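You operate a simulated robot arm through the tools that you are given. There is no shell and no other tool. Be economical: measure what you need, move in short steps, check, and stop when the job is done.

The job below is to be done with a simulated robot arm. You get a single attempt, and the scene is never put back.

Task
Put the shell away in the pale box and fasten its catch.
Fine: the other two finds stay out on the desk.

The check looks at the end state, three seconds after you hand in, the way a careful person would. Anything else that was tipped, shoved, dropped, spilled or broken makes it a failure.

Robot
A 6-joint arm with a two-finger parallel gripper, fixed in place. Base frame: the origin is at the foot of the arm, x ahead of it, y to its left, z up; the work surface is at about z = 0. Readings come in mm, rad, newtons and seconds.
With the tool pointing down near the work surface it reaches from about 140 to 580 mm from the base axis. Its first joint turns from -1.152 to 1.152 rad. Payload 2.1 kg.
The tool frame sits at the grasp point between the pads (the TCP): z along the fingers, y along the line on which they close. The tips reach 30 mm beyond it. The gripper opens to 94 mm. The fingers are 28 mm wide and 10 mm thick; the gripper's body (50 by 96 mm) begins 55 mm behind the TCP.
Orientation is told as [roll, pitch, yaw] about the base's x, y, z axes, in that order, counted from this pose: with the fingers straight down and closing along the base's y, the tool's x points along the base's -x, its y along +y and its z along -z.

Tools
- The arm moves only by the tool send_rows. Its arguments are lists of equal length, an entry for each row: "delta_pos": the shift along the base's x, y, z in mm, a list of three; "rotation": the turn, a rotation vector about the base's x, y, z in rad, a list of three. In form: {"delta_pos": [[tx, ty, tz], ...], "rotation": [[ax, ay, az], ...]}. A call has 1 to 8 rows; each row is the pose to reach, as a shift and turn from the pose commanded when the call began. "jaw" is the opening, from 0 (shut) to 1 (fully open), set as the call begins (left out, the last holds). Rows are played at 5 a second. More than 50 mm and 0.15 rad between two rows, or a gripper value outside its range, and nothing of the call is played. A pose out of reach is approached as far as the arm can. The call stops where the force on the tool passes 90 N (or 10 N more than at its start, if that is more) or the arm is blocked; 0.2 s more then pass. Each finger travels about 72 mm/s and halts on what it meets, pressing with about 37 N; the grip force reading is that of the motor and also rises with nothing between the fingers. The clock runs only during rows and for 0.2 s after the last one: add rows that repeat a pose to give the fingers time. The reply holds the time, the measured pose of the TCP, the force on the tool along the base axes, the opening and the grip force, in the units named above and with some noise.
- Cameras (640 x 400 px; columns grow to the right, rows downward): "scene" is fixed at [60.7, -375, 495.1]; the picture's right is [0.74, -0.67, 0.00], its down [-0.31, -0.34, -0.89] and it looks along [0.60, 0.66, -0.46] (base axes); focal length 241 px, centre (320, 200). "wrist" rides on the gripper at [76, 14, -102] in the tool frame; the picture's right is [-0.18, 0.98, 0.00], its down [-0.75, -0.14, -0.64] and it looks along [-0.63, -0.12, 0.77] (tool axes); focal length 243 px, centre (320, 200). There is no depth. A picture from a camera that has moved, and an enlarged one, comes with that camera's place and axes in the base frame and with its lens.
- camera(camera): a new picture of that camera. It takes no simulated time.
- inspect(camera, box): a new picture of the part [left, top, right, bottom] of that camera's present view, enlarged. It takes no simulated time.
- finish_job(): hands the job in; it is judged then, once.

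Work in short steps. Places have to be worked out from the pictures, the camera data and where the tool is seen: move nearer, look again, correct. Check each grasp and each placing, and mend what went wrong. You have 120 turns and 64 pictures in all, those below and enlarged ones among them. Open the gripper and draw the arm clear of the work before you hand the job in, unless the task says otherwise; then end with one line.

The tools are called after "Call:" as name(argument=value, ...) on one line, values as JSON. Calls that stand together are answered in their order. send_rows: Moves the arm, as the interface text tells. Its arguments: {"type":"object","properties":{"delta_pos":{"type":"array"},"rotation":{"type":"array"},"jaw":{"type":"number"}},"required":["delta_pos","rotation"]} The other tools are called the same way: camera (camera) takes a picture; inspect (camera, box) takes an enlarged picture of a part of a camera's view; finish_job () hands the job in.

At the start:

```text
t: 0.0
position: [328.4, -39.2, 411.3]
ee_rot: [0.001, -0.001, -0.001]
force: [-0.6, -0.8, -0.4]
gripper_width: 94.4
finger_force: 0.0
```

scene: 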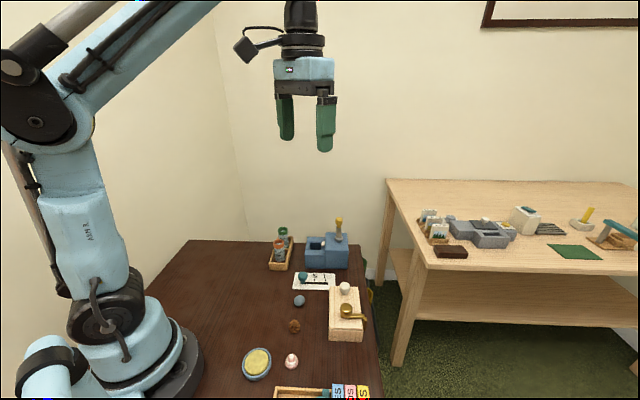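
wrist: 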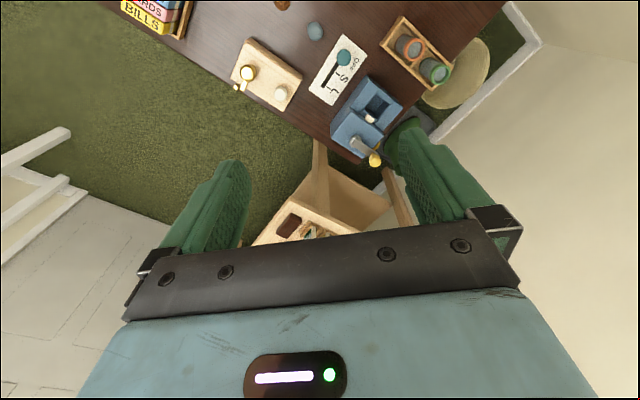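

I start by enlarging the desk in the scene view to identify the shell, the pale box and its catch.

Call:
inspect(camera="scene", box=[220, 220, 400, 332])

Call:
inspect(camera="scene", box=[220, 288, 400, 400])

Call:
inspect(camera="wrist", box=[200, 0, 440, 150])

```text
3.56 times, centred on (310, 276) of scene
camera zoom: at [60.7, -375.0, 495.1], right [0.74, -0.67, 0.0], down [-0.31, -0.34, -0.89], along [0.6, 0.66, -0.46], focal length 856 px, centre (356, -70)
```

zoom: 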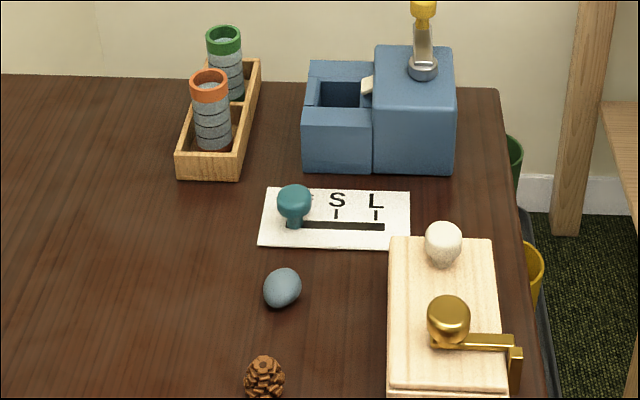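

```text
3.56 times, centred on (310, 344) of scene
camera zoom: at [60.7, -375.0, 495.1], right [0.74, -0.67, 0.0], down [-0.31, -0.34, -0.89], along [0.6, 0.66, -0.46], focal length 856 px, centre (356, -312)
```

zoom: 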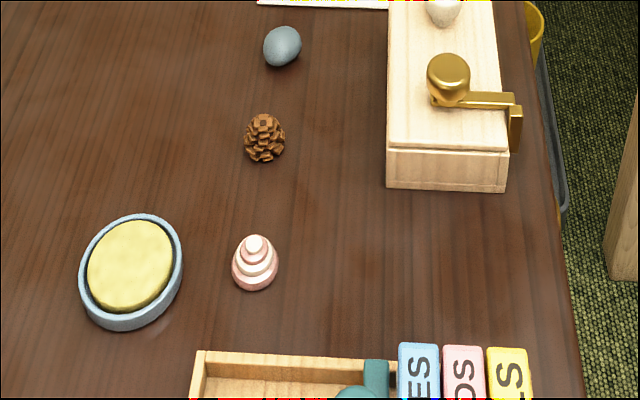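

```text
2.67 times, centred on (320, 75) of wrist
camera zoom: at [252.9, -24.3, 514.0], right [0.18, 0.98, 0.0], down [0.75, -0.14, 0.64], along [0.63, -0.12, -0.77], focal length 647 px, centre (320, 533)
```

zoom: 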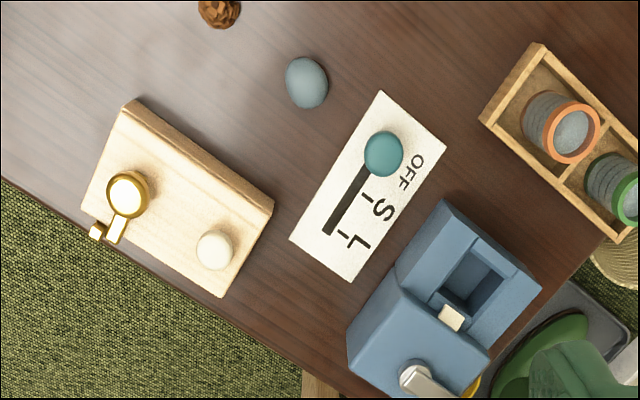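

The shell looks like it is near (199,-143). The pale box is centred near (351,-137), turned about 45° and roughly 35 mm tall. I'll lower the wrist camera over the box for a closer look at its lid and catch.

Call:
send_rows(delta_pos=[[0, -24, -40], [0, -48, -80], [0, -71, -120], [0, -94, -160], [0, -94, -160]], rotation=[[0, 0, 0], [0, 0, 0], [0, 0, 0], [0, 0, 0], [0, 0, 0]])

Call:
camera(camera="wrist")

Call:
camera(camera="scene")

```text
t: 1.2
position: [329.6, -131.9, 251.9]
ee_rot: [0.001, -0.002, 0.0]
force: [-1.0, -0.3, 0.3]
gripper_width: 94.1
finger_force: 0.0
```

```text
58 pictures are left
camera wrist: at [253.9, -116.6, 354.5], right [0.18, 0.98, 0.0], down [0.75, -0.14, 0.64], along [0.63, -0.12, -0.77], focal length 243 px, centre (320, 200)
```

wrist: 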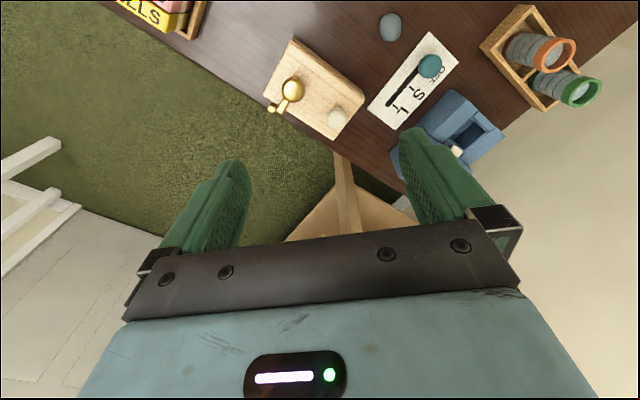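

```text
57 pictures are left
```

scene: 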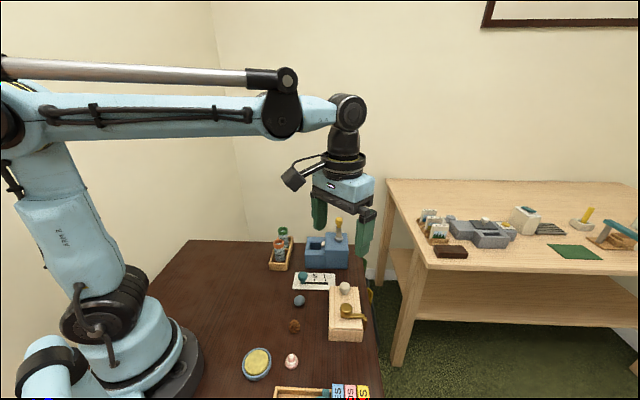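

Call:
inspect(camera="wrist", box=[250, 25, 378, 150])

Call:
inspect(camera="scene", box=[312, 270, 392, 350])

```text
3.20 times, centred on (314, 88) of wrist
camera zoom: at [253.9, -116.6, 354.5], right [0.18, 0.98, 0.0], down [0.75, -0.14, 0.64], along [0.63, -0.12, -0.77], focal length 776 px, centre (339, 560)
```

zoom: 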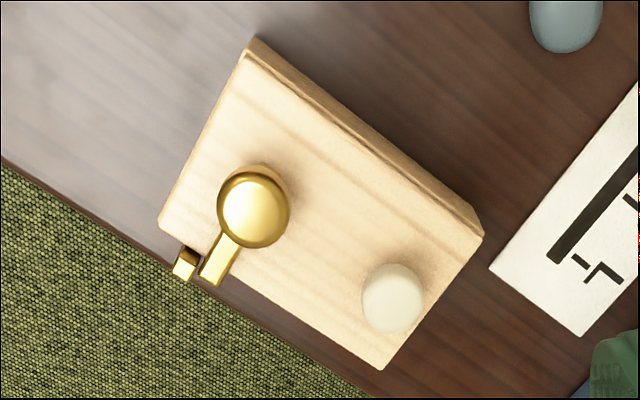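

```text
5.00 times, centred on (352, 310) of scene
camera zoom: at [60.6, -375.0, 495.1], right [0.74, -0.67, 0.0], down [-0.31, -0.34, -0.89], along [0.6, 0.66, -0.46], focal length 1203 px, centre (160, -350)
```

zoom: 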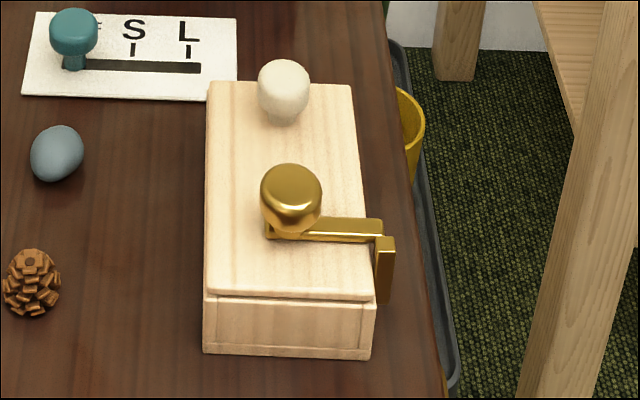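

The brass arm on the lid and the small brass post beside it seem to be separate parts. I'll turn the wrist by 1.2 rad and go lower, so I can see the catch from its own side.

Call:
send_rows(delta_pos=[[4, -6, -14], [8, -12, -28], [12, -18, -42], [15, -24, -56], [19, -30, -70], [23, -36, -84], [27, -42, -98], [30, -47, -111]], rotation=[[0, 0, 0.149], [0, 0, 0.298], [0, 0, 0.447], [0, 0, 0.596], [0, 0, 0.745], [0, 0, 0.894], [0, 0, 1.043], [0, 0, 1.19]])

Call:
camera(camera="wrist")

```text
t: 3.0
position: [358.8, -179.6, 140.5]
ee_rot: [0.0, 0.0, 1.192]
force: [0.4, 0.9, 0.0]
gripper_width: 94.0
finger_force: 0.0
```

```text
54 pictures are left
camera wrist: at [317.0, -245.5, 243.2], right [-0.85, 0.53, 0.0], down [0.41, 0.65, 0.64], along [0.34, 0.54, -0.77], focal length 243 px, centre (320, 200)
```

wrist: 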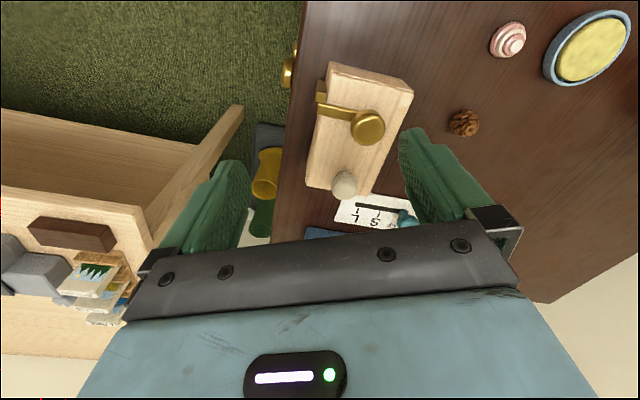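

Call:
inspect(camera="wrist", box=[280, 50, 430, 210])

```text
2.50 times, centred on (355, 130) of wrist
camera zoom: at [317.0, -245.5, 243.2], right [-0.85, 0.53, 0.0], down [0.41, 0.65, 0.64], along [0.34, 0.54, -0.77], focal length 606 px, centre (232, 375)
```

zoom: 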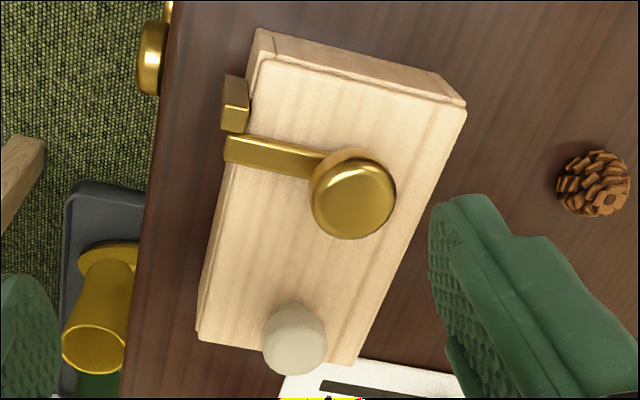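

The zoom seems to render at a higher resolution, so I'll zoom tightly on the keeper post from both cameras.

Call:
inspect(camera="wrist", box=[322, 60, 386, 100])

Call:
inspect(camera="scene", box=[332, 298, 396, 338])

```text
10.00 times, centred on (354, 80) of wrist
camera zoom: at [317.0, -245.5, 243.2], right [-0.85, 0.53, 0.0], down [0.41, 0.65, 0.64], along [0.34, 0.54, -0.77], focal length 2426 px, centre (-20, 1400)
```

zoom: 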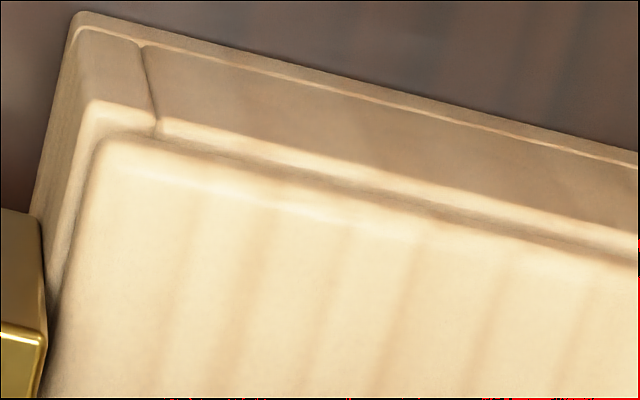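

```text
10.00 times, centred on (364, 318) of scene
camera zoom: at [60.7, -375.0, 495.1], right [0.74, -0.67, 0.0], down [-0.31, -0.34, -0.89], along [0.6, 0.66, -0.46], focal length 2406 px, centre (-120, -980)
```

zoom: 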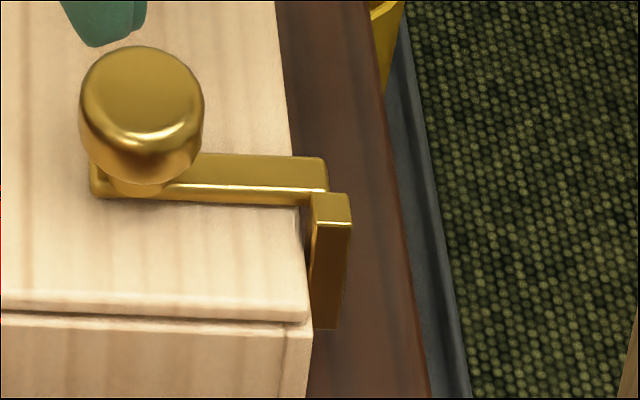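

The lid is a slab resting on the walls, and the post stands outside the right wall, rising above the lid. To see the face of the post that faces the arm, I'll swing the wrist round to look from the other side.

Call:
send_rows(delta_pos=[[-3, 7, 10], [-6, 14, 10], [-9, 21, 10], [-12, 28, 10], [-15, 35, 10], [-18, 42, 10], [-20, 50, 10], [-21, 53, 10]], rotation=[[0, 0, -0.149], [0, 0, -0.298], [0, 0, -0.447], [0, 0, -0.596], [0, 0, -0.745], [0, 0, -0.894], [0, 0, -1.043], [0, 0, -1.19]])

Call:
send_rows(delta_pos=[[0, 0, -3], [0, 0, -6], [0, 0, -9], [0, 0, -12], [0, 0, -15], [0, 0, -18], [0, 0, -21], [0, 0, -25]], rotation=[[0, 0, -0.149], [0, 0, -0.298], [0, 0, -0.447], [0, 0, -0.596], [0, 0, -0.745], [0, 0, -0.894], [0, 0, -1.043], [0, 0, -1.19]])

Call:
inspect(camera="wrist", box=[230, 80, 430, 240])

```text
t: 4.8
position: [337.0, -126.6, 150.4]
ee_rot: [0.0, -0.001, -0.003]
force: [0.0, -0.8, 0.3]
gripper_width: 93.8
finger_force: 0.0
```

```text
t: 6.6
position: [337.5, -126.1, 126.0]
ee_rot: [0.0, 0.001, -1.194]
force: [0.1, -0.3, 0.4]
gripper_width: 94.0
finger_force: 0.0
```

```text
2.50 times, centred on (330, 160) of wrist
camera zoom: at [322.5, -50.5, 227.3], right [0.98, 0.19, 0.0], down [0.15, -0.75, 0.64], along [0.12, -0.63, -0.77], focal length 606 px, centre (295, 300)
```

zoom: 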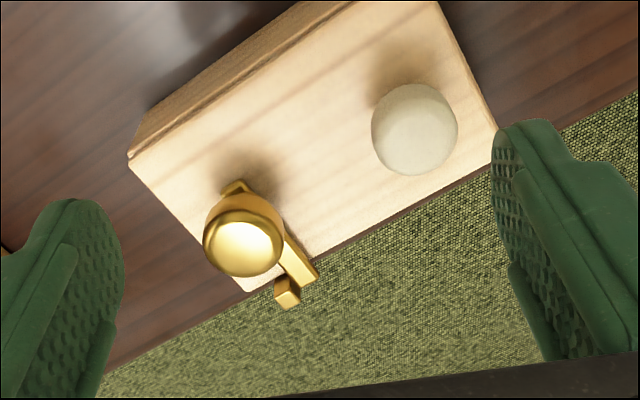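

Call:
inspect(camera="wrist", box=[295, 140, 359, 210])

```text
5.71 times, centred on (327, 175) of wrist
camera zoom: at [322.5, -50.5, 227.3], right [0.98, 0.19, 0.0], down [0.15, -0.75, 0.64], along [0.12, -0.63, -0.77], focal length 1386 px, centre (280, 343)
```

zoom: 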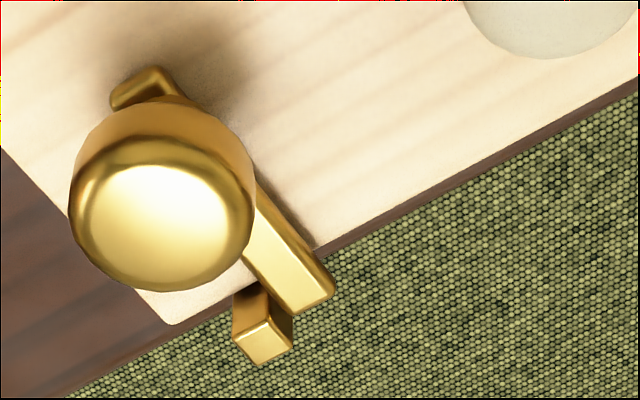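

The post looks plain-sided and about 48 mm high. The bar lies perpendicular to the box, just on the far side of the post. To learn how the lid moves, I'll check the other edges for hinges or rails.

Call:
camera(camera="wrist")

Call:
inspect(camera="wrist", box=[260, 70, 400, 150])

```text
48 pictures are left
camera wrist: at [322.5, -50.5, 227.3], right [0.98, 0.19, 0.0], down [0.15, -0.75, 0.64], along [0.12, -0.63, -0.77], focal length 243 px, centre (320, 200)
```

wrist: 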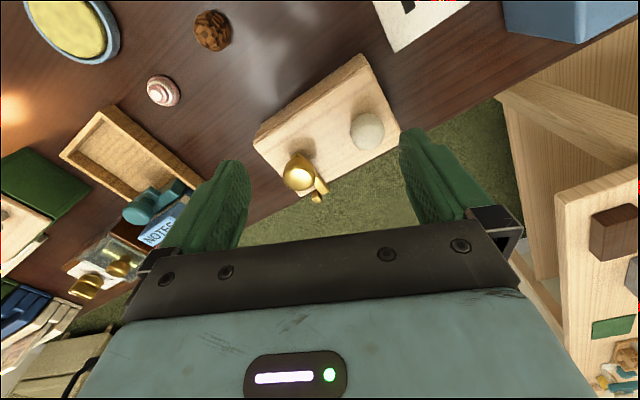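

```text
4.57 times, centred on (330, 110) of wrist
camera zoom: at [322.5, -50.5, 227.3], right [0.98, 0.19, 0.0], down [0.15, -0.75, 0.64], along [0.12, -0.63, -0.77], focal length 1109 px, centre (274, 611)
```

zoom: 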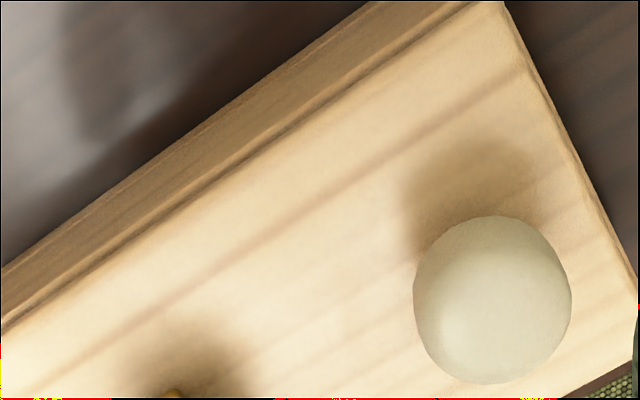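

There are no hinges, and the bar sits against the post like a turn-latch that stops the lid moving. I'll place the gripper over the brass knob, near (326.5,-161.5) with its top at about z 70, with the closing axis along the box's length. Then I'll check the alignment.

Call:
send_rows(delta_pos=[[-4, -12, 0], [-8, -24, 0], [-11, -35.5, 0], [-11, -35.5, -8], [-11, -35.5, -16]], rotation=[[0, 0, 0.14], [0, 0, 0.28], [0, 0, 0.409], [0, 0, 0.409], [0, 0, 0.409]], jaw=0.5)

Call:
camera(camera="wrist")

Call:
inspect(camera="scene", box=[292, 240, 412, 350])

```text
t: 7.8
position: [325.9, -164.7, 108.6]
ee_rot: [0.0, -0.001, -0.78]
force: [0.0, -0.1, -1.0]
gripper_width: 47.1
finger_force: 0.1
```

```text
46 pictures are left
camera wrist: at [283.3, -99.1, 211.5], right [0.82, 0.57, 0.0], down [0.44, -0.63, 0.64], along [0.37, -0.53, -0.77], focal length 243 px, centre (320, 200)
```

wrist: 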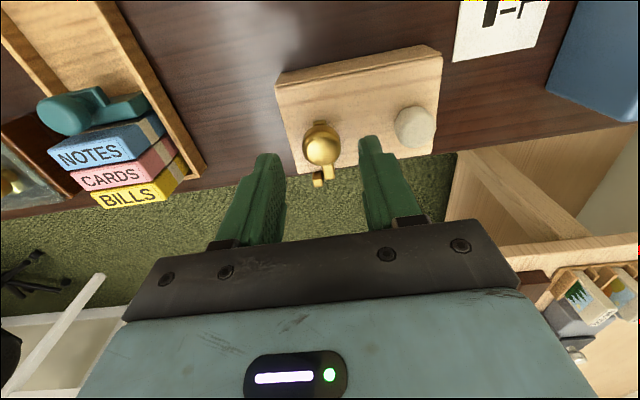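

```text
3.64 times, centred on (352, 295) of scene
camera zoom: at [60.7, -375.0, 495.1], right [0.74, -0.67, 0.0], down [-0.31, -0.34, -0.89], along [0.6, 0.66, -0.46], focal length 875 px, centre (204, -146)
```

zoom: 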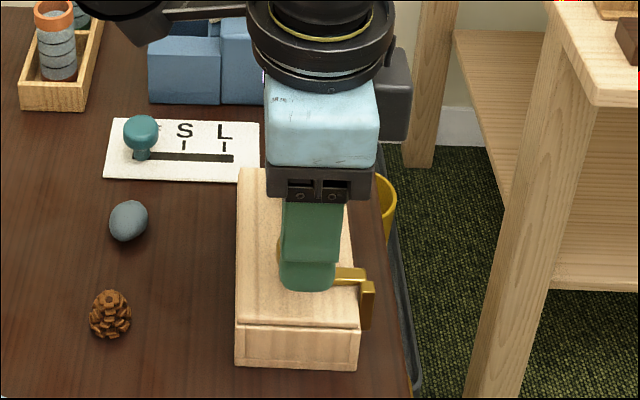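

This view puts the knob at about (327.5,-161.5). I'll correct for that and descend to straddle it.

Call:
send_rows(delta_pos=[[1, 1.5, 0], [1, 1.5, -10], [1, 1.5, -20], [1, 1.5, -28], [1, 1.5, -28]], rotation=[[0, 0, 0], [0, 0, 0], [0, 0, 0], [0, 0, 0], [0, 0, 0]])

Call:
camera(camera="wrist")

Call:
inspect(camera="scene", box=[312, 280, 392, 350])

```text
t: 9.0
position: [329.1, -159.3, 80.7]
ee_rot: [0.0, 0.001, -0.78]
force: [-0.1, -0.1, -0.1]
gripper_width: 47.3
finger_force: 0.1
```

```text
44 pictures are left
camera wrist: at [284.6, -96.2, 183.2], right [0.82, 0.57, 0.0], down [0.44, -0.63, 0.64], along [0.37, -0.53, -0.77], focal length 243 px, centre (320, 200)
```

wrist: 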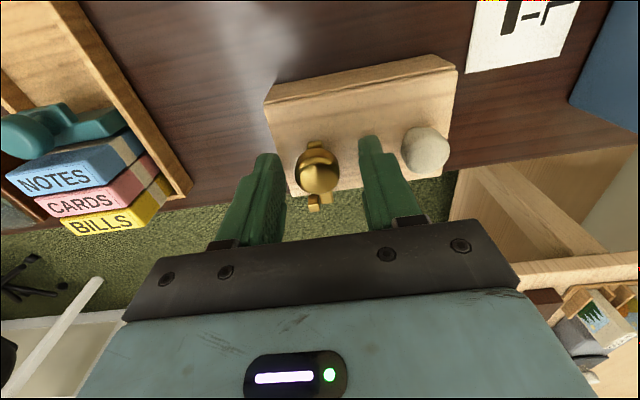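

```text
5.71 times, centred on (352, 315) of scene
camera zoom: at [60.7, -375.0, 495.1], right [0.74, -0.67, 0.0], down [-0.31, -0.34, -0.89], along [0.6, 0.66, -0.46], focal length 1375 px, centre (137, -457)
```

zoom: 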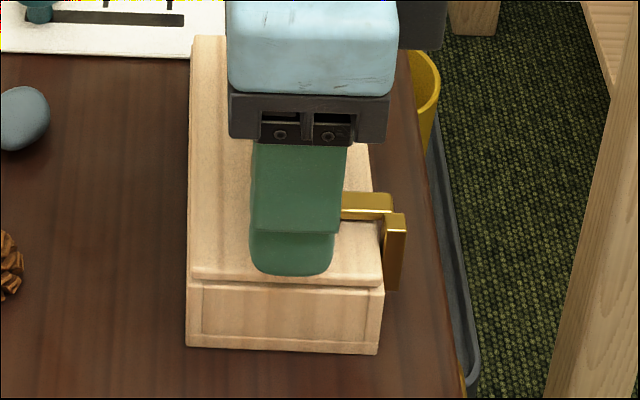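

The fingers straddle the knob, which sits about 2 mm toward the near side of their midline. I'll shift over and close on it.

Call:
send_rows(delta_pos=[[-1.3, -1.3, 0], [-1.3, -1.3, 0], [-1.3, -1.3, 0], [-1.3, -1.3, 0]], rotation=[[0, 0, 0], [0, 0, 0], [0, 0, 0], [0, 0, 0]], jaw=0.1)

```text
t: 10.0
position: [327.0, -162.5, 81.2]
ee_rot: [-0.001, 0.0, -0.782]
force: [-0.5, 0.7, 0.4]
gripper_width: 25.4
finger_force: 37.4
```

The knob is gripped at 25 mm with low side force. I'll twist it counter-clockwise a little, about 0.4 rad, and watch.

Call:
send_rows(delta_pos=[[0, 0, 0], [0, 0, 0], [0, 0, 0], [0, 0, 0], [0, 0, 0]], rotation=[[0, 0, 0.1], [0, 0, 0.2], [0, 0, 0.3], [0, 0, 0.4], [0, 0, 0.4]])

Call:
inspect(camera="scene", box=[312, 280, 392, 350])

```text
t: 11.2
position: [325.5, -163.1, 81.0]
ee_rot: [0.0, -0.002, -0.377]
force: [-0.6, 0.5, 0.4]
gripper_width: 25.1
finger_force: 37.0
```

```text
5.71 times, centred on (352, 315) of scene
camera zoom: at [60.7, -375.0, 495.0], right [0.74, -0.67, 0.0], down [-0.31, -0.34, -0.89], along [0.6, 0.66, -0.46], focal length 1375 px, centre (137, -457)
```

zoom: 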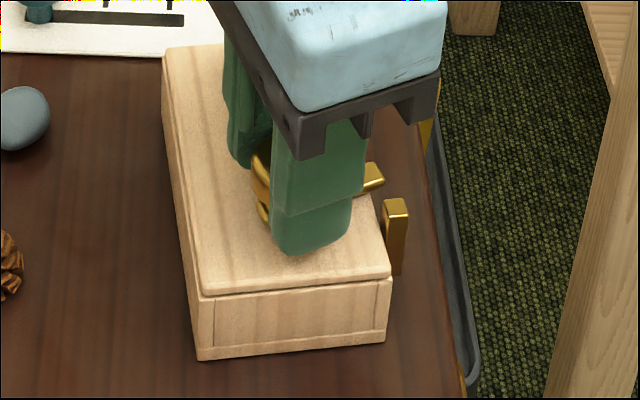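

The bar has swung away from the post, but the whole box turned a few degrees as well. I'll keep going slowly and see which of them moves.

Call:
send_rows(delta_pos=[[0, 0, 0], [0, 0, 0], [0, 0, 0], [0, 0, 0], [0, 0, 0], [0, 0, 0], [0, 0, 0]], rotation=[[0, 0, 0.06], [0, 0, 0.12], [0, 0, 0.18], [0, 0, 0.24], [0, 0, 0.3], [0, 0, 0.36], [0, 0, 0.42]])

Call:
inspect(camera="scene", box=[312, 280, 392, 350])

```text
t: 12.8
position: [326.8, -162.3, 79.9]
ee_rot: [-0.001, 0.001, 0.041]
force: [0.2, 0.5, 5.2]
gripper_width: 25.1
finger_force: 37.0
```

```text
5.71 times, centred on (352, 315) of scene
camera zoom: at [60.6, -375.0, 495.1], right [0.74, -0.67, 0.0], down [-0.31, -0.34, -0.89], along [0.6, 0.66, -0.46], focal length 1375 px, centre (137, -457)
```

zoom: 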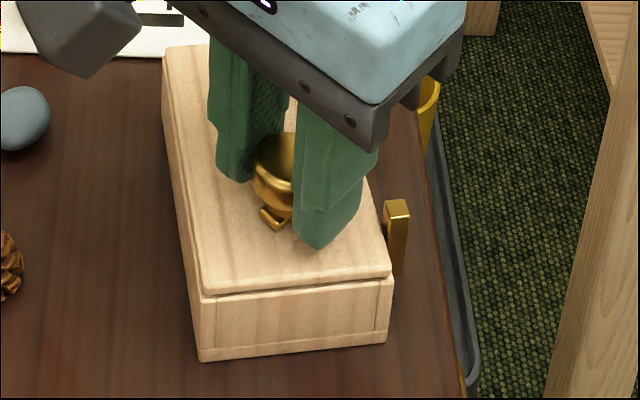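

Now only the lever turns. I'll swing it round until the bar lies along the box.

Call:
send_rows(delta_pos=[[0, 0, 0], [0, 0, 0], [0, 0, 0], [0, 0, 0], [0, 0, 0], [0, 0, 0], [0, 0, 0]], rotation=[[0, 0, 0.1], [0, 0, 0.2], [0, 0, 0.3], [0, 0, 0.4], [0, 0, 0.5], [0, 0, 0.6], [0, 0, 0.7]])

Call:
inspect(camera="scene", box=[312, 280, 392, 350])

```text
t: 14.4
position: [324.7, -161.5, 80.3]
ee_rot: [0.002, 0.0, 0.741]
force: [0.5, -0.1, 0.2]
gripper_width: 25.3
finger_force: 37.2
```

```text
5.71 times, centred on (352, 315) of scene
camera zoom: at [60.7, -375.0, 495.0], right [0.74, -0.67, 0.0], down [-0.31, -0.34, -0.89], along [0.6, 0.66, -0.46], focal length 1375 px, centre (137, -457)
```

zoom: 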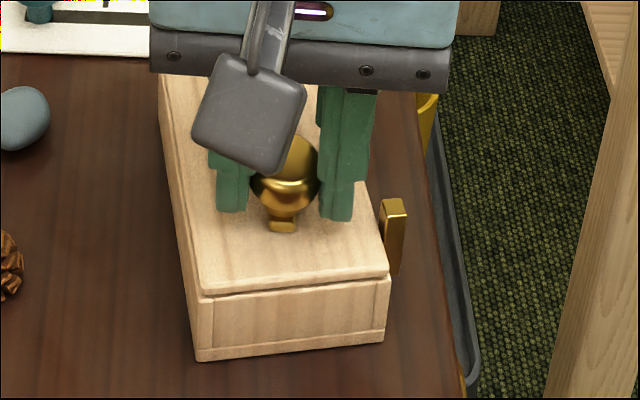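

The lever is now along the box. I'll release it, raise the arm and look.

Call:
send_rows(delta_pos=[[0, 0, 0], [0, 0, 0], [0, 0, 20], [0, 0, 45], [0, 0, 60], [0, 0, 60]], rotation=[[0, 0, 0], [0, 0, 0], [0, 0, 0], [0, 0, 0], [0, 0, 0], [0, 0, 0]], jaw=0.5)

Call:
camera(camera="wrist")

Call:
inspect(camera="scene", box=[312, 280, 392, 350])

```text
t: 15.8
position: [325.4, -160.4, 140.5]
ee_rot: [0.0, 0.001, 0.74]
force: [0.2, 0.2, 0.1]
gripper_width: 47.2
finger_force: 0.1
```

```text
39 pictures are left
camera wrist: at [260.3, -201.5, 244.6], right [-0.53, 0.85, 0.0], down [0.65, 0.4, 0.64], along [0.55, 0.34, -0.77], focal length 243 px, centre (320, 200)
```

wrist: 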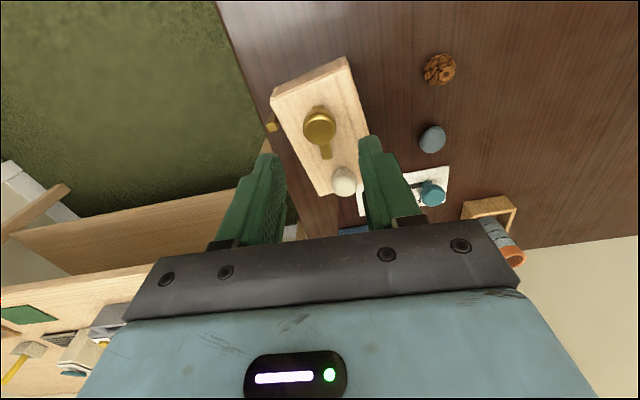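

```text
5.71 times, centred on (352, 315) of scene
camera zoom: at [60.7, -375.0, 495.1], right [0.74, -0.67, 0.0], down [-0.31, -0.34, -0.89], along [0.6, 0.66, -0.46], focal length 1375 px, centre (137, -457)
```

zoom: 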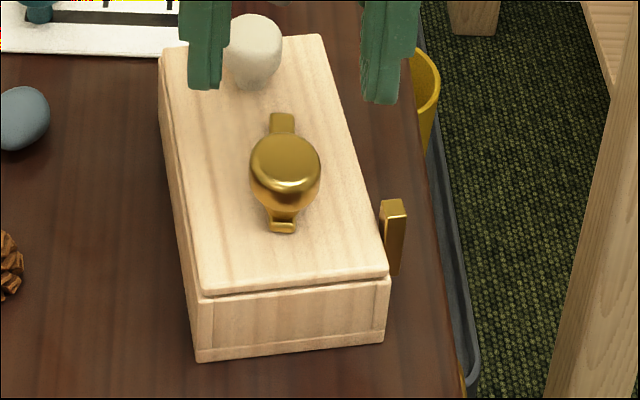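

The white knob is near (362.5,-113), and the box axis is now at about 54°. I'll move over the knob, go down to z≈78 and look before gripping.

Call:
send_rows(delta_pos=[[18, 24, 0], [37, 47.5, 0], [37, 47.5, -25], [37, 47.5, -45], [37, 47.5, -62], [37, 47.5, -62]], rotation=[[0, 0, 0.1], [0, 0, 0.2], [0, 0, 0.2], [0, 0, 0.2], [0, 0, 0.2], [0, 0, 0.2]])

Call:
inspect(camera="wrist", box=[220, 60, 420, 240])

```text
t: 17.2
position: [363.1, -114.4, 79.3]
ee_rot: [0.0, -0.001, 0.939]
force: [-0.7, 1.0, 0.7]
gripper_width: 47.1
finger_force: 0.0
```

```text
2.22 times, centred on (320, 150) of wrist
camera zoom: at [307.7, -167.1, 182.1], right [-0.68, 0.73, 0.0], down [0.56, 0.53, 0.64], along [0.47, 0.44, -0.77], focal length 539 px, centre (320, 311)
```

zoom: 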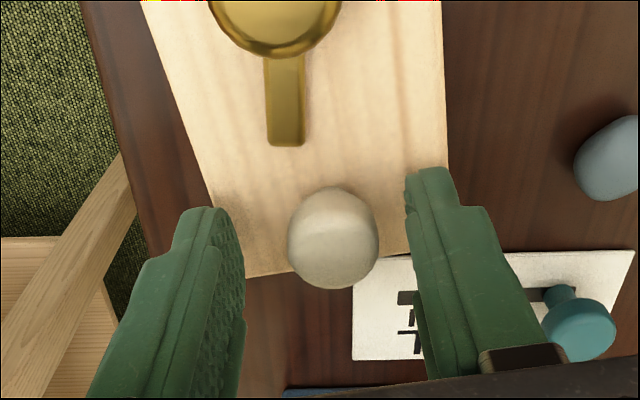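

The knob is at the pads' depth and about 3 mm to the right of the midline. I'll shift over and close on it.

Call:
send_rows(delta_pos=[[-1.6, 1.8, 0], [-1.6, 1.8, 0], [-1.6, 1.8, 0], [-1.6, 1.8, 0]], rotation=[[0, 0, 0], [0, 0, 0], [0, 0, 0], [0, 0, 0]], jaw=0.1)

Call:
send_rows(delta_pos=[[0, 0, 2], [0, 0, 4], [0, 0, 4]], rotation=[[0, 0, 0], [0, 0, 0], [0, 0, 0]])

Call:
inspect(camera="scene", box=[302, 270, 392, 350])

```text
t: 18.2
position: [363.3, -111.9, 78.3]
ee_rot: [0.0, 0.0, 0.938]
force: [2.5, -2.0, 1.0]
gripper_width: 23.3
finger_force: 37.0
```

```text
t: 19.0
position: [360.9, -112.0, 81.8]
ee_rot: [-0.001, 0.001, 0.94]
force: [-0.5, -0.1, -6.7]
gripper_width: 23.4
finger_force: 37.0
```

```text
5.00 times, centred on (347, 310) of scene
camera zoom: at [60.7, -375.0, 495.0], right [0.74, -0.67, 0.0], down [-0.31, -0.34, -0.89], along [0.6, 0.66, -0.46], focal length 1203 px, centre (185, -350)
```

zoom: 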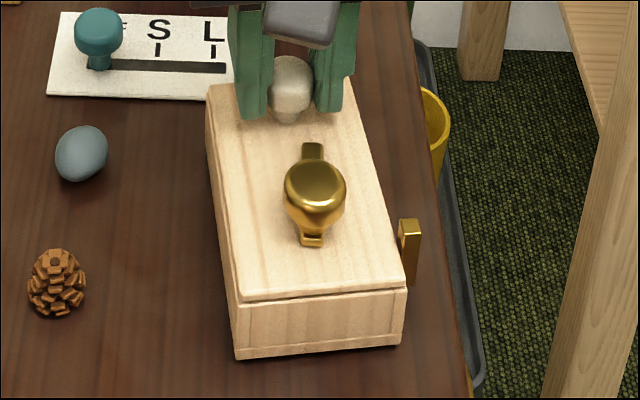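

Lifting 4 mm built up 6.7 N, and the lid doesn't visibly separate. I'll go back down and try a gentle pull along the box toward its near end.

Call:
send_rows(delta_pos=[[0, 0, -3], [-1.5, -2, -3.5], [-3, -4, -3.5], [-4.5, -6, -3.5], [-4.5, -6, -3.5]], rotation=[[0, 0, 0], [0, 0, 0], [0, 0, 0], [0, 0, 0], [0, 0, 0]])

Call:
inspect(camera="scene", box=[302, 270, 392, 350])

```text
t: 20.2
position: [358.1, -118.9, 80.2]
ee_rot: [-0.001, 0.0, 0.939]
force: [-0.6, -0.2, -7.5]
gripper_width: 23.4
finger_force: 36.7
```

```text
5.00 times, centred on (347, 310) of scene
camera zoom: at [60.7, -375.0, 495.0], right [0.74, -0.67, 0.0], down [-0.31, -0.34, -0.89], along [0.6, 0.66, -0.46], focal length 1203 px, centre (185, -350)
```

zoom: 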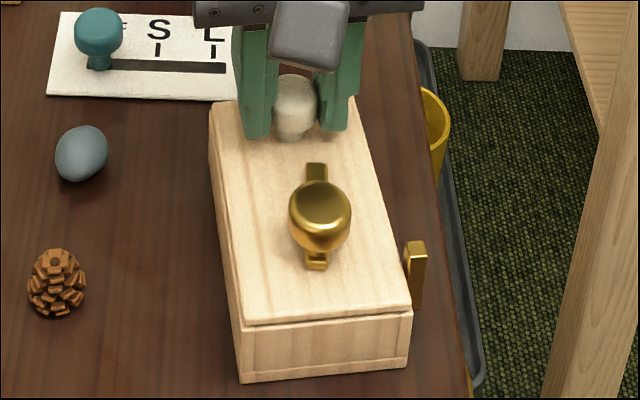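

The whole box moved with the knob, which fits either a lid lip or a hinge. I'll lift about 8 mm more and look for a gap.

Call:
send_rows(delta_pos=[[0, 0, 2], [0, 0, 4], [0, 0, 6], [0, 0, 8], [0, 0, 8]], rotation=[[0, 0, 0], [0, 0, 0], [0, 0, 0], [0, 0, 0], [0, 0, 0]])

Call:
inspect(camera="scene", box=[302, 270, 392, 350])

```text
t: 21.4
position: [357.6, -118.1, 86.9]
ee_rot: [-0.001, -0.001, 0.939]
force: [0.3, -0.1, -6.9]
gripper_width: 23.3
finger_force: 37.0
```

```text
5.00 times, centred on (347, 310) of scene
camera zoom: at [60.7, -375.0, 495.0], right [0.74, -0.67, 0.0], down [-0.31, -0.34, -0.89], along [0.6, 0.66, -0.46], focal length 1203 px, centre (185, -350)
```

zoom: 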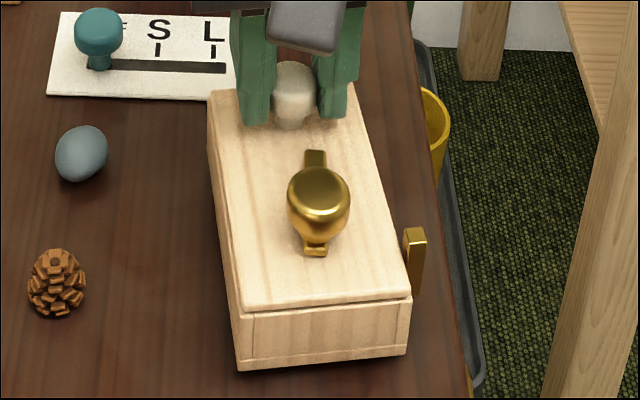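

The whole box came off the desk, so the lid is held down vertically and must slide. The bar and post would block sliding toward the near end. I'll set the box down with slight pressure first.

Call:
send_rows(delta_pos=[[0, 0, -3], [0, 0, -6], [0, 0, -8], [0, 0, -9], [0, 0, -10], [0, 0, -10]], rotation=[[0, 0, 0], [0, 0, 0], [0, 0, 0], [0, 0, 0], [0, 0, 0], [0, 0, 0]])

```text
t: 22.8
position: [356.7, -117.6, 77.5]
ee_rot: [0.002, -0.001, 0.94]
force: [-2.1, 2.6, 33.4]
gripper_width: 23.5
finger_force: 37.2
```

It's pressing at 33 N now, so I'll ease up slightly and pull toward the near end.

Call:
send_rows(delta_pos=[[0, 0, 0.7], [-1.2, -1.6, 0.7], [-2.4, -3.2, 0.7], [-3.5, -4.8, 0.7], [-4.7, -6.5, 0.7], [-4.7, -6.5, 0.7]], rotation=[[0, 0, 0], [0, 0, 0], [0, 0, 0], [0, 0, 0], [0, 0, 0], [0, 0, 0]])

Call:
inspect(camera="scene", box=[302, 270, 392, 350])

```text
t: 24.2
position: [351.9, -125.9, 76.5]
ee_rot: [-0.001, 0.0, 0.939]
force: [2.4, -0.3, -1.4]
gripper_width: 23.1
finger_force: 36.9
```

```text
5.00 times, centred on (347, 310) of scene
camera zoom: at [60.7, -375.0, 495.1], right [0.74, -0.67, 0.0], down [-0.31, -0.34, -0.89], along [0.6, 0.66, -0.46], focal length 1203 px, centre (185, -350)
```

zoom: 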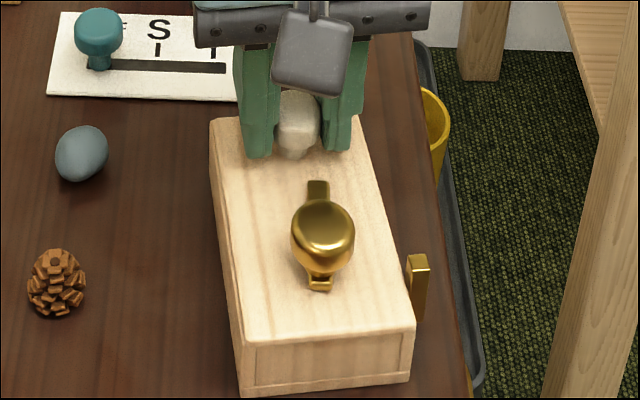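

The box moved again, perhaps with a slight shift of the lid. I'll look at the far end from the wrist camera and try a small push the other way.

Call:
inspect(camera="wrist", box=[240, 60, 400, 220])

Call:
send_rows(delta_pos=[[1.2, 1.6, -0.3], [2.4, 3.2, -0.3], [3.5, 4.8, -0.3], [4.7, 6.5, -0.3], [5.9, 8.1, -0.3], [5.9, 8.1, -0.3]], rotation=[[0, 0, 0], [0, 0, 0], [0, 0, 0], [0, 0, 0], [0, 0, 0], [0, 0, 0]])

Call:
inspect(camera="scene", box=[302, 270, 392, 350])

Call:
inspect(camera="wrist", box=[240, 60, 400, 220])

```text
2.50 times, centred on (320, 140) of wrist
camera zoom: at [296.2, -178.6, 180.6], right [-0.68, 0.73, 0.0], down [0.56, 0.52, 0.64], along [0.47, 0.44, -0.77], focal length 606 px, centre (320, 350)
```

zoom: 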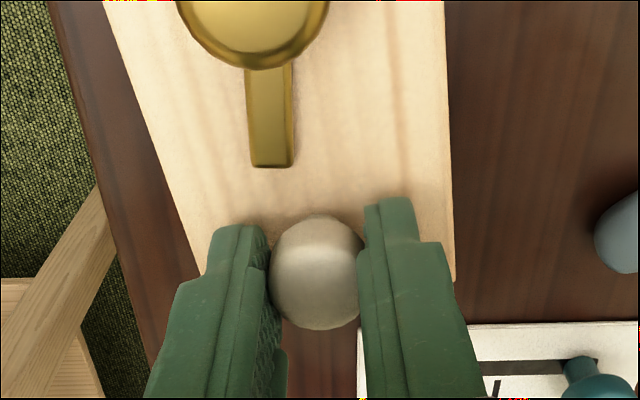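

```text
t: 25.6
position: [358.8, -118.2, 79.0]
ee_rot: [0.0, 0.0, 0.938]
force: [1.3, 0.5, -6.6]
gripper_width: 23.5
finger_force: 36.7
```

```text
5.00 times, centred on (347, 310) of scene
camera zoom: at [60.7, -375.0, 495.0], right [0.74, -0.67, 0.0], down [-0.31, -0.34, -0.89], along [0.6, 0.66, -0.46], focal length 1203 px, centre (185, -350)
```

zoom: 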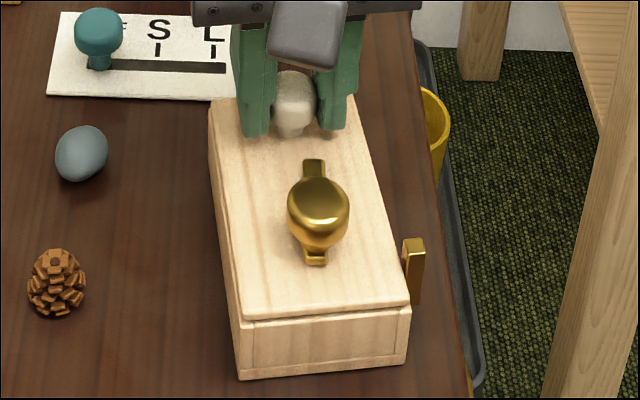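

```text
2.50 times, centred on (320, 140) of wrist
camera zoom: at [302.7, -170.2, 181.3], right [-0.68, 0.73, 0.0], down [0.56, 0.52, 0.64], along [0.47, 0.44, -0.77], focal length 606 px, centre (320, 350)
```

zoom: 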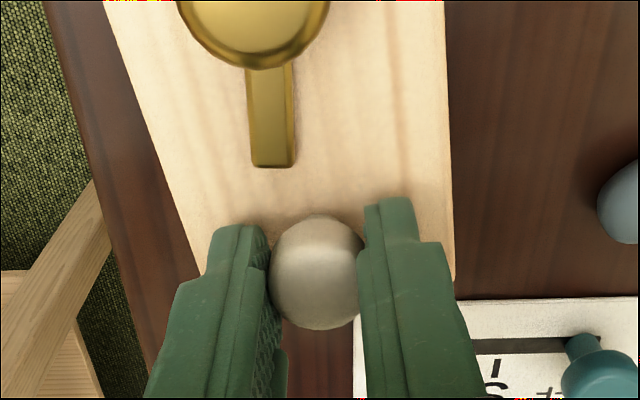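

The lid does slide toward the near end relative to the body: the gap at the near wall closed and then reopened. I only need to avoid lifting the box. I'll lower it until it's unloaded, then pull that way again.

Call:
send_rows(delta_pos=[[0, 0, -0.5], [0, 0, -1], [0, 0, -1.5], [0, 0, -1.5]], rotation=[[0, 0, 0], [0, 0, 0], [0, 0, 0], [0, 0, 0]])

```text
t: 26.6
position: [358.2, -117.4, 77.0]
ee_rot: [0.002, -0.001, 0.938]
force: [-0.4, -0.2, 33.5]
gripper_width: 23.1
finger_force: 36.9
```

Call:
send_rows(delta_pos=[[0, 0, 0.8], [0, 0, 1.0], [0, 0, 1.0]], rotation=[[0, 0, 0], [0, 0, 0], [0, 0, 0]])

```text
t: 27.4
position: [358.7, -117.6, 77.4]
ee_rot: [0.0, 0.0, 0.94]
force: [0.8, -0.8, -7.4]
gripper_width: 23.0
finger_force: 37.2
```

Vertical grip force either lifts or jams the box. I'll release instead and straddle the knob loosely along the slide direction, so a finger pushes it purely sideways.

Call:
send_rows(delta_pos=[[0, 0, 0], [0, 0, 0], [0, 0, 25], [0, 0, 45], [0, 0, 45], [0, 0, 45], [0, 0, 45], [0, 0, 45]], rotation=[[0, 0, 0], [0, 0, 0], [0, 0, 0], [0, 0, -0.14], [0, 0, -0.28], [0, 0, -0.42], [0, 0, -0.56], [0, 0, -0.7]], jaw=0.5)

Call:
send_rows(delta_pos=[[0, 0, 0], [0, 0, 0], [0, 0, 0], [0, 0, 0], [0, 0, 0], [0, 0, 0], [0, 0, 0]], rotation=[[0, 0, -0.14], [0, 0, -0.28], [0, 0, -0.42], [0, 0, -0.56], [0, 0, -0.7], [0, 0, -0.84], [0, 0, -0.87]])

Call:
camera(camera="wrist")

```text
t: 29.2
position: [357.8, -116.8, 121.6]
ee_rot: [0.0, -0.001, 0.237]
force: [-0.3, 0.2, -0.3]
gripper_width: 46.9
finger_force: 0.0
```

```text
t: 30.8
position: [358.0, -116.9, 122.8]
ee_rot: [0.0, -0.001, -0.634]
force: [-0.3, -1.1, 1.4]
gripper_width: 47.2
finger_force: 0.1
```

```text
29 pictures are left
camera wrist: at [305.8, -60.3, 225.1], right [0.73, 0.68, 0.0], down [0.52, -0.56, 0.64], along [0.44, -0.47, -0.77], focal length 243 px, centre (320, 200)
```

wrist: 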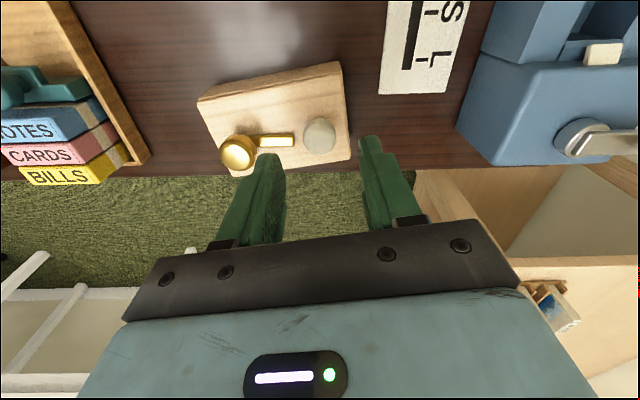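

The knob is centred at (359,-117), and the slide direction is about 52°. I'll descend, narrow the jaws a bit and push toward the near end.

Call:
send_rows(delta_pos=[[0, 0, -15], [0, 0, -30], [0, 0, -40], [0, 0, -40]], rotation=[[0, 0, 0], [0, 0, 0], [0, 0, 0], [0, 0, 0]])

Call:
send_rows(delta_pos=[[0, 0, 0], [-1.8, -2.4, 0], [-3.7, -4.7, 0], [-5.5, -7.1, 0], [-7.4, -9.5, 0], [-9.2, -11.8, 0], [-9.2, -11.8, 0]], rotation=[[0, 0, 0], [0, 0, 0], [0, 0, 0], [0, 0, 0], [0, 0, 0], [0, 0, 0], [0, 0, 0]], jaw=0.36)

Call:
inspect(camera="scene", box=[302, 270, 392, 350])

```text
t: 31.8
position: [358.6, -116.2, 82.6]
ee_rot: [0.001, 0.001, -0.631]
force: [0.0, -0.5, 0.0]
gripper_width: 46.8
finger_force: 0.0
```

```text
t: 33.4
position: [349.0, -128.3, 81.8]
ee_rot: [0.0, -0.003, -0.63]
force: [-1.0, -0.4, 0.2]
gripper_width: 34.1
finger_force: 0.3
```

```text
5.00 times, centred on (347, 310) of scene
camera zoom: at [60.7, -375.0, 495.1], right [0.74, -0.67, 0.0], down [-0.31, -0.34, -0.89], along [0.6, 0.66, -0.46], focal length 1203 px, centre (185, -350)
```

zoom: 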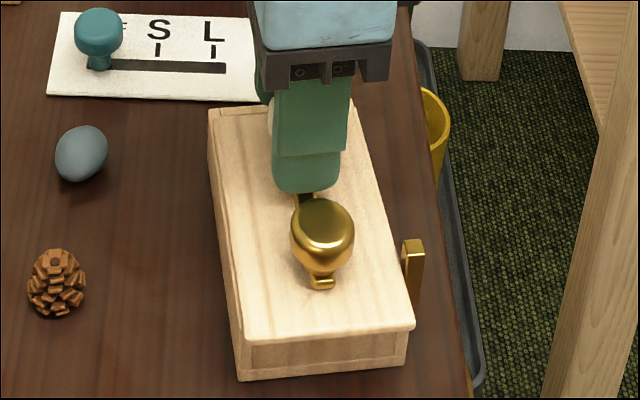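

The lid slides and the body stays put. I'll push on.

Call:
send_rows(delta_pos=[[-3, -4, 0], [-6.1, -7.9, 0], [-9.2, -11.8, 0], [-12.3, -15.8, 0], [-15.4, -19.7, 0], [-18.4, -23.7, 0], [-18.4, -23.7, 0]], rotation=[[0, 0, 0], [0, 0, 0], [0, 0, 0], [0, 0, 0], [0, 0, 0], [0, 0, 0], [0, 0, 0]])

Call:
inspect(camera="scene", box=[302, 280, 392, 360])

```text
t: 35.0
position: [330.1, -152.1, 83.1]
ee_rot: [-0.001, 0.0, -0.63]
force: [0.2, 0.6, -0.5]
gripper_width: 34.1
finger_force: 0.0
```

```text
5.00 times, centred on (347, 320) of scene
camera zoom: at [60.7, -375.0, 495.1], right [0.74, -0.67, 0.0], down [-0.31, -0.34, -0.89], along [0.6, 0.66, -0.46], focal length 1203 px, centre (185, -400)
```

zoom: 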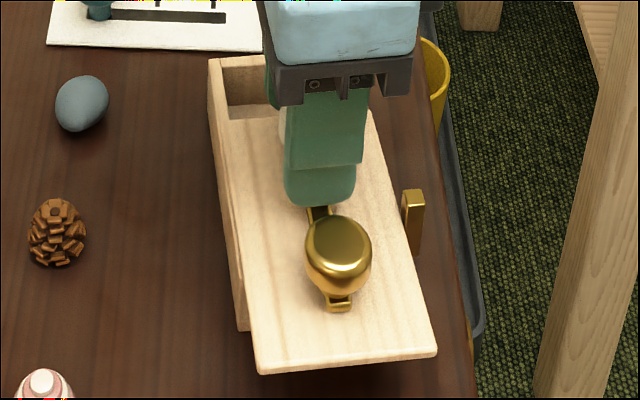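

It's open by about 38 mm. I'll push a further 20 mm or so to make room.

Call:
send_rows(delta_pos=[[-3, -4, 0], [-6.1, -7.9, 0], [-9.2, -11.8, 0], [-12.3, -15.8, 0], [-14.7, -19, 0], [-14.7, -19, 0]], rotation=[[0, 0, 0], [0, 0, 0], [0, 0, 0], [0, 0, 0], [0, 0, 0], [0, 0, 0]])

Call:
inspect(camera="scene", box=[302, 290, 392, 370])

```text
t: 36.4
position: [315.0, -171.0, 81.4]
ee_rot: [0.001, 0.001, -0.633]
force: [0.1, 0.4, -0.4]
gripper_width: 34.0
finger_force: 0.2
```

```text
5.00 times, centred on (347, 330) of scene
camera zoom: at [60.7, -375.0, 495.1], right [0.74, -0.67, 0.0], down [-0.31, -0.34, -0.89], along [0.6, 0.66, -0.46], focal length 1203 px, centre (185, -450)
```

zoom: 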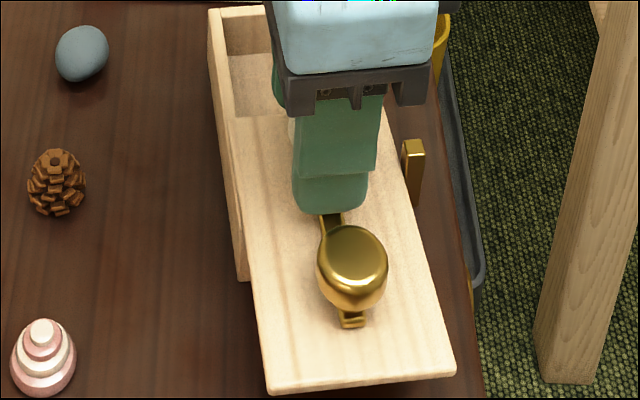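

It's open by about 62 mm, which is plenty. Now I'll rise and travel over the shell, near (199,-143), turning the wrist so the fingers avoid the tray and the dish.

Call:
send_rows(delta_pos=[[0, 0, 25], [0, 0, 50], [-20, 5, 65], [-45, 11, 65], [-70, 17, 65], [-95, 23, 65], [-116, 28, 65], [-116, 28, 65]], rotation=[[0, 0, 0], [0, 0, 0.14], [0, 0, 0.28], [0, 0, 0.42], [0, 0, 0.56], [0, 0, 0.7], [0, 0, 0.84], [0, 0, 0.93]])

Call:
camera(camera="wrist")

```text
t: 38.2
position: [200.8, -144.7, 148.4]
ee_rot: [0.0, -0.001, 0.302]
force: [-0.4, -0.3, -0.2]
gripper_width: 33.8
finger_force: 0.1
```

```text
25 pictures are left
camera wrist: at [124.7, -151.9, 250.5], right [-0.12, 0.99, 0.0], down [0.76, 0.09, 0.64], along [0.64, 0.07, -0.77], focal length 243 px, centre (320, 200)
```

wrist: 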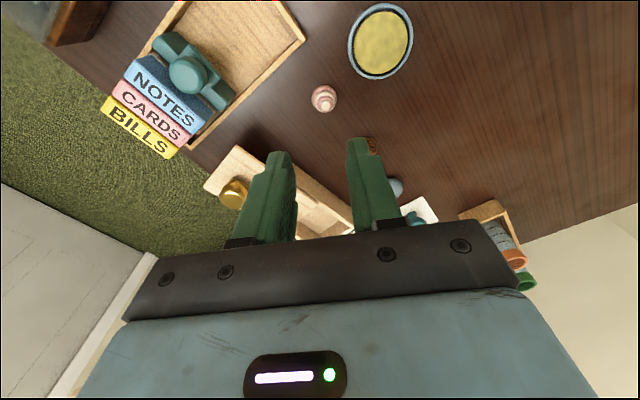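

The shell is at about (199.6,-141.5), with safe clearance to the tray and dish. I'll centre over it, open to 42 mm and descend part of the way.

Call:
send_rows(delta_pos=[[-1, 2.5, -20], [-1, 2.5, -45], [-1, 2.5, -70], [-1, 2.5, -70]], rotation=[[0, 0, 0], [0, 0, 0], [0, 0, 0], [0, 0, 0]], jaw=0.48)

Call:
inspect(camera="wrist", box=[220, 60, 420, 220])

```text
t: 39.2
position: [199.7, -142.1, 77.0]
ee_rot: [-0.001, 0.001, 0.301]
force: [0.0, 0.0, 0.1]
gripper_width: 45.2
finger_force: 0.1
```

```text
2.50 times, centred on (320, 140) of wrist
camera zoom: at [123.3, -150.5, 180.8], right [-0.11, 0.99, 0.0], down [0.76, 0.09, 0.64], along [0.64, 0.07, -0.77], focal length 606 px, centre (320, 350)
```

zoom: 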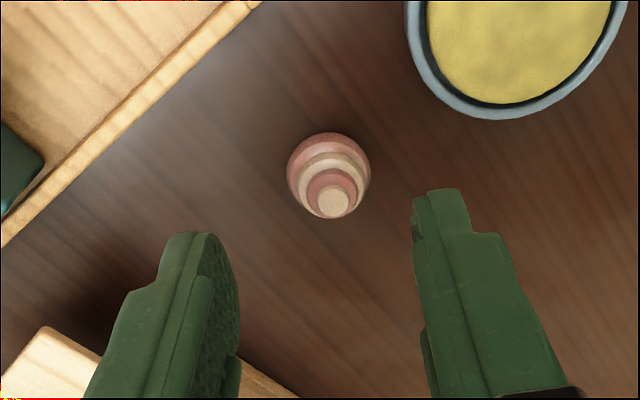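

The shell base is at (199,-140.5) and about 26 mm wide. I'll descend to grasp height and close.

Call:
send_rows(delta_pos=[[-0.5, 1.3, -14], [-0.5, 1.3, -28], [-0.5, 1.3, -41], [-0.5, 1.3, -41]], rotation=[[0, 0, 0], [0, 0, 0], [0, 0, 0], [0, 0, 0]])

Call:
send_rows(delta_pos=[[0, 0, 0], [0, 0, 0], [0, 0, 0], [0, 0, 0]], rotation=[[0, 0, 0], [0, 0, 0], [0, 0, 0], [0, 0, 0]], jaw=0.15)

Call:
send_rows(delta_pos=[[0, 0, 15], [0, 0, 35], [0, 0, 65], [0, 0, 95], [0, 0, 95]], rotation=[[0, 0, 0], [0, 0, 0], [0, 0, 0], [0, 0, 0], [0, 0, 0]])

Call:
inspect(camera="wrist", box=[220, 60, 420, 220])

```text
t: 40.2
position: [197.8, -140.9, 36.7]
ee_rot: [0.001, -0.001, 0.301]
force: [0.7, 0.4, -0.8]
gripper_width: 45.1
finger_force: 0.0
```

```text
t: 41.2
position: [198.2, -140.9, 36.4]
ee_rot: [0.0, 0.0, 0.301]
force: [-0.9, -0.2, 3.9]
gripper_width: 21.8
finger_force: 37.3
```

```text
t: 42.4
position: [199.1, -139.6, 132.9]
ee_rot: [-0.001, -0.001, 0.3]
force: [-1.0, -0.4, -0.2]
gripper_width: 21.7
finger_force: 37.4
```

```text
2.50 times, centred on (320, 140) of wrist
camera zoom: at [123.0, -148.6, 234.4], right [-0.11, 0.99, 0.0], down [0.76, 0.09, 0.64], along [0.64, 0.07, -0.77], focal length 606 px, centre (320, 350)
```

zoom: 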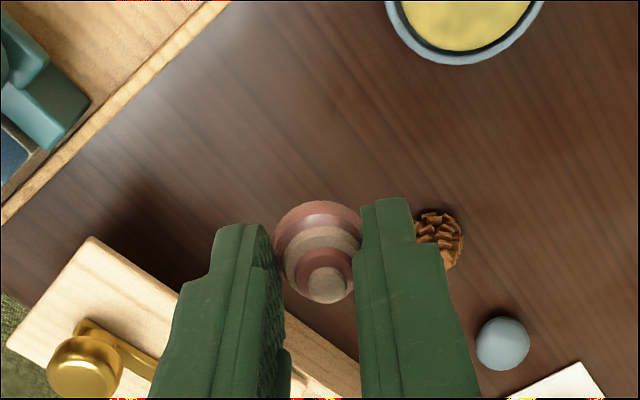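

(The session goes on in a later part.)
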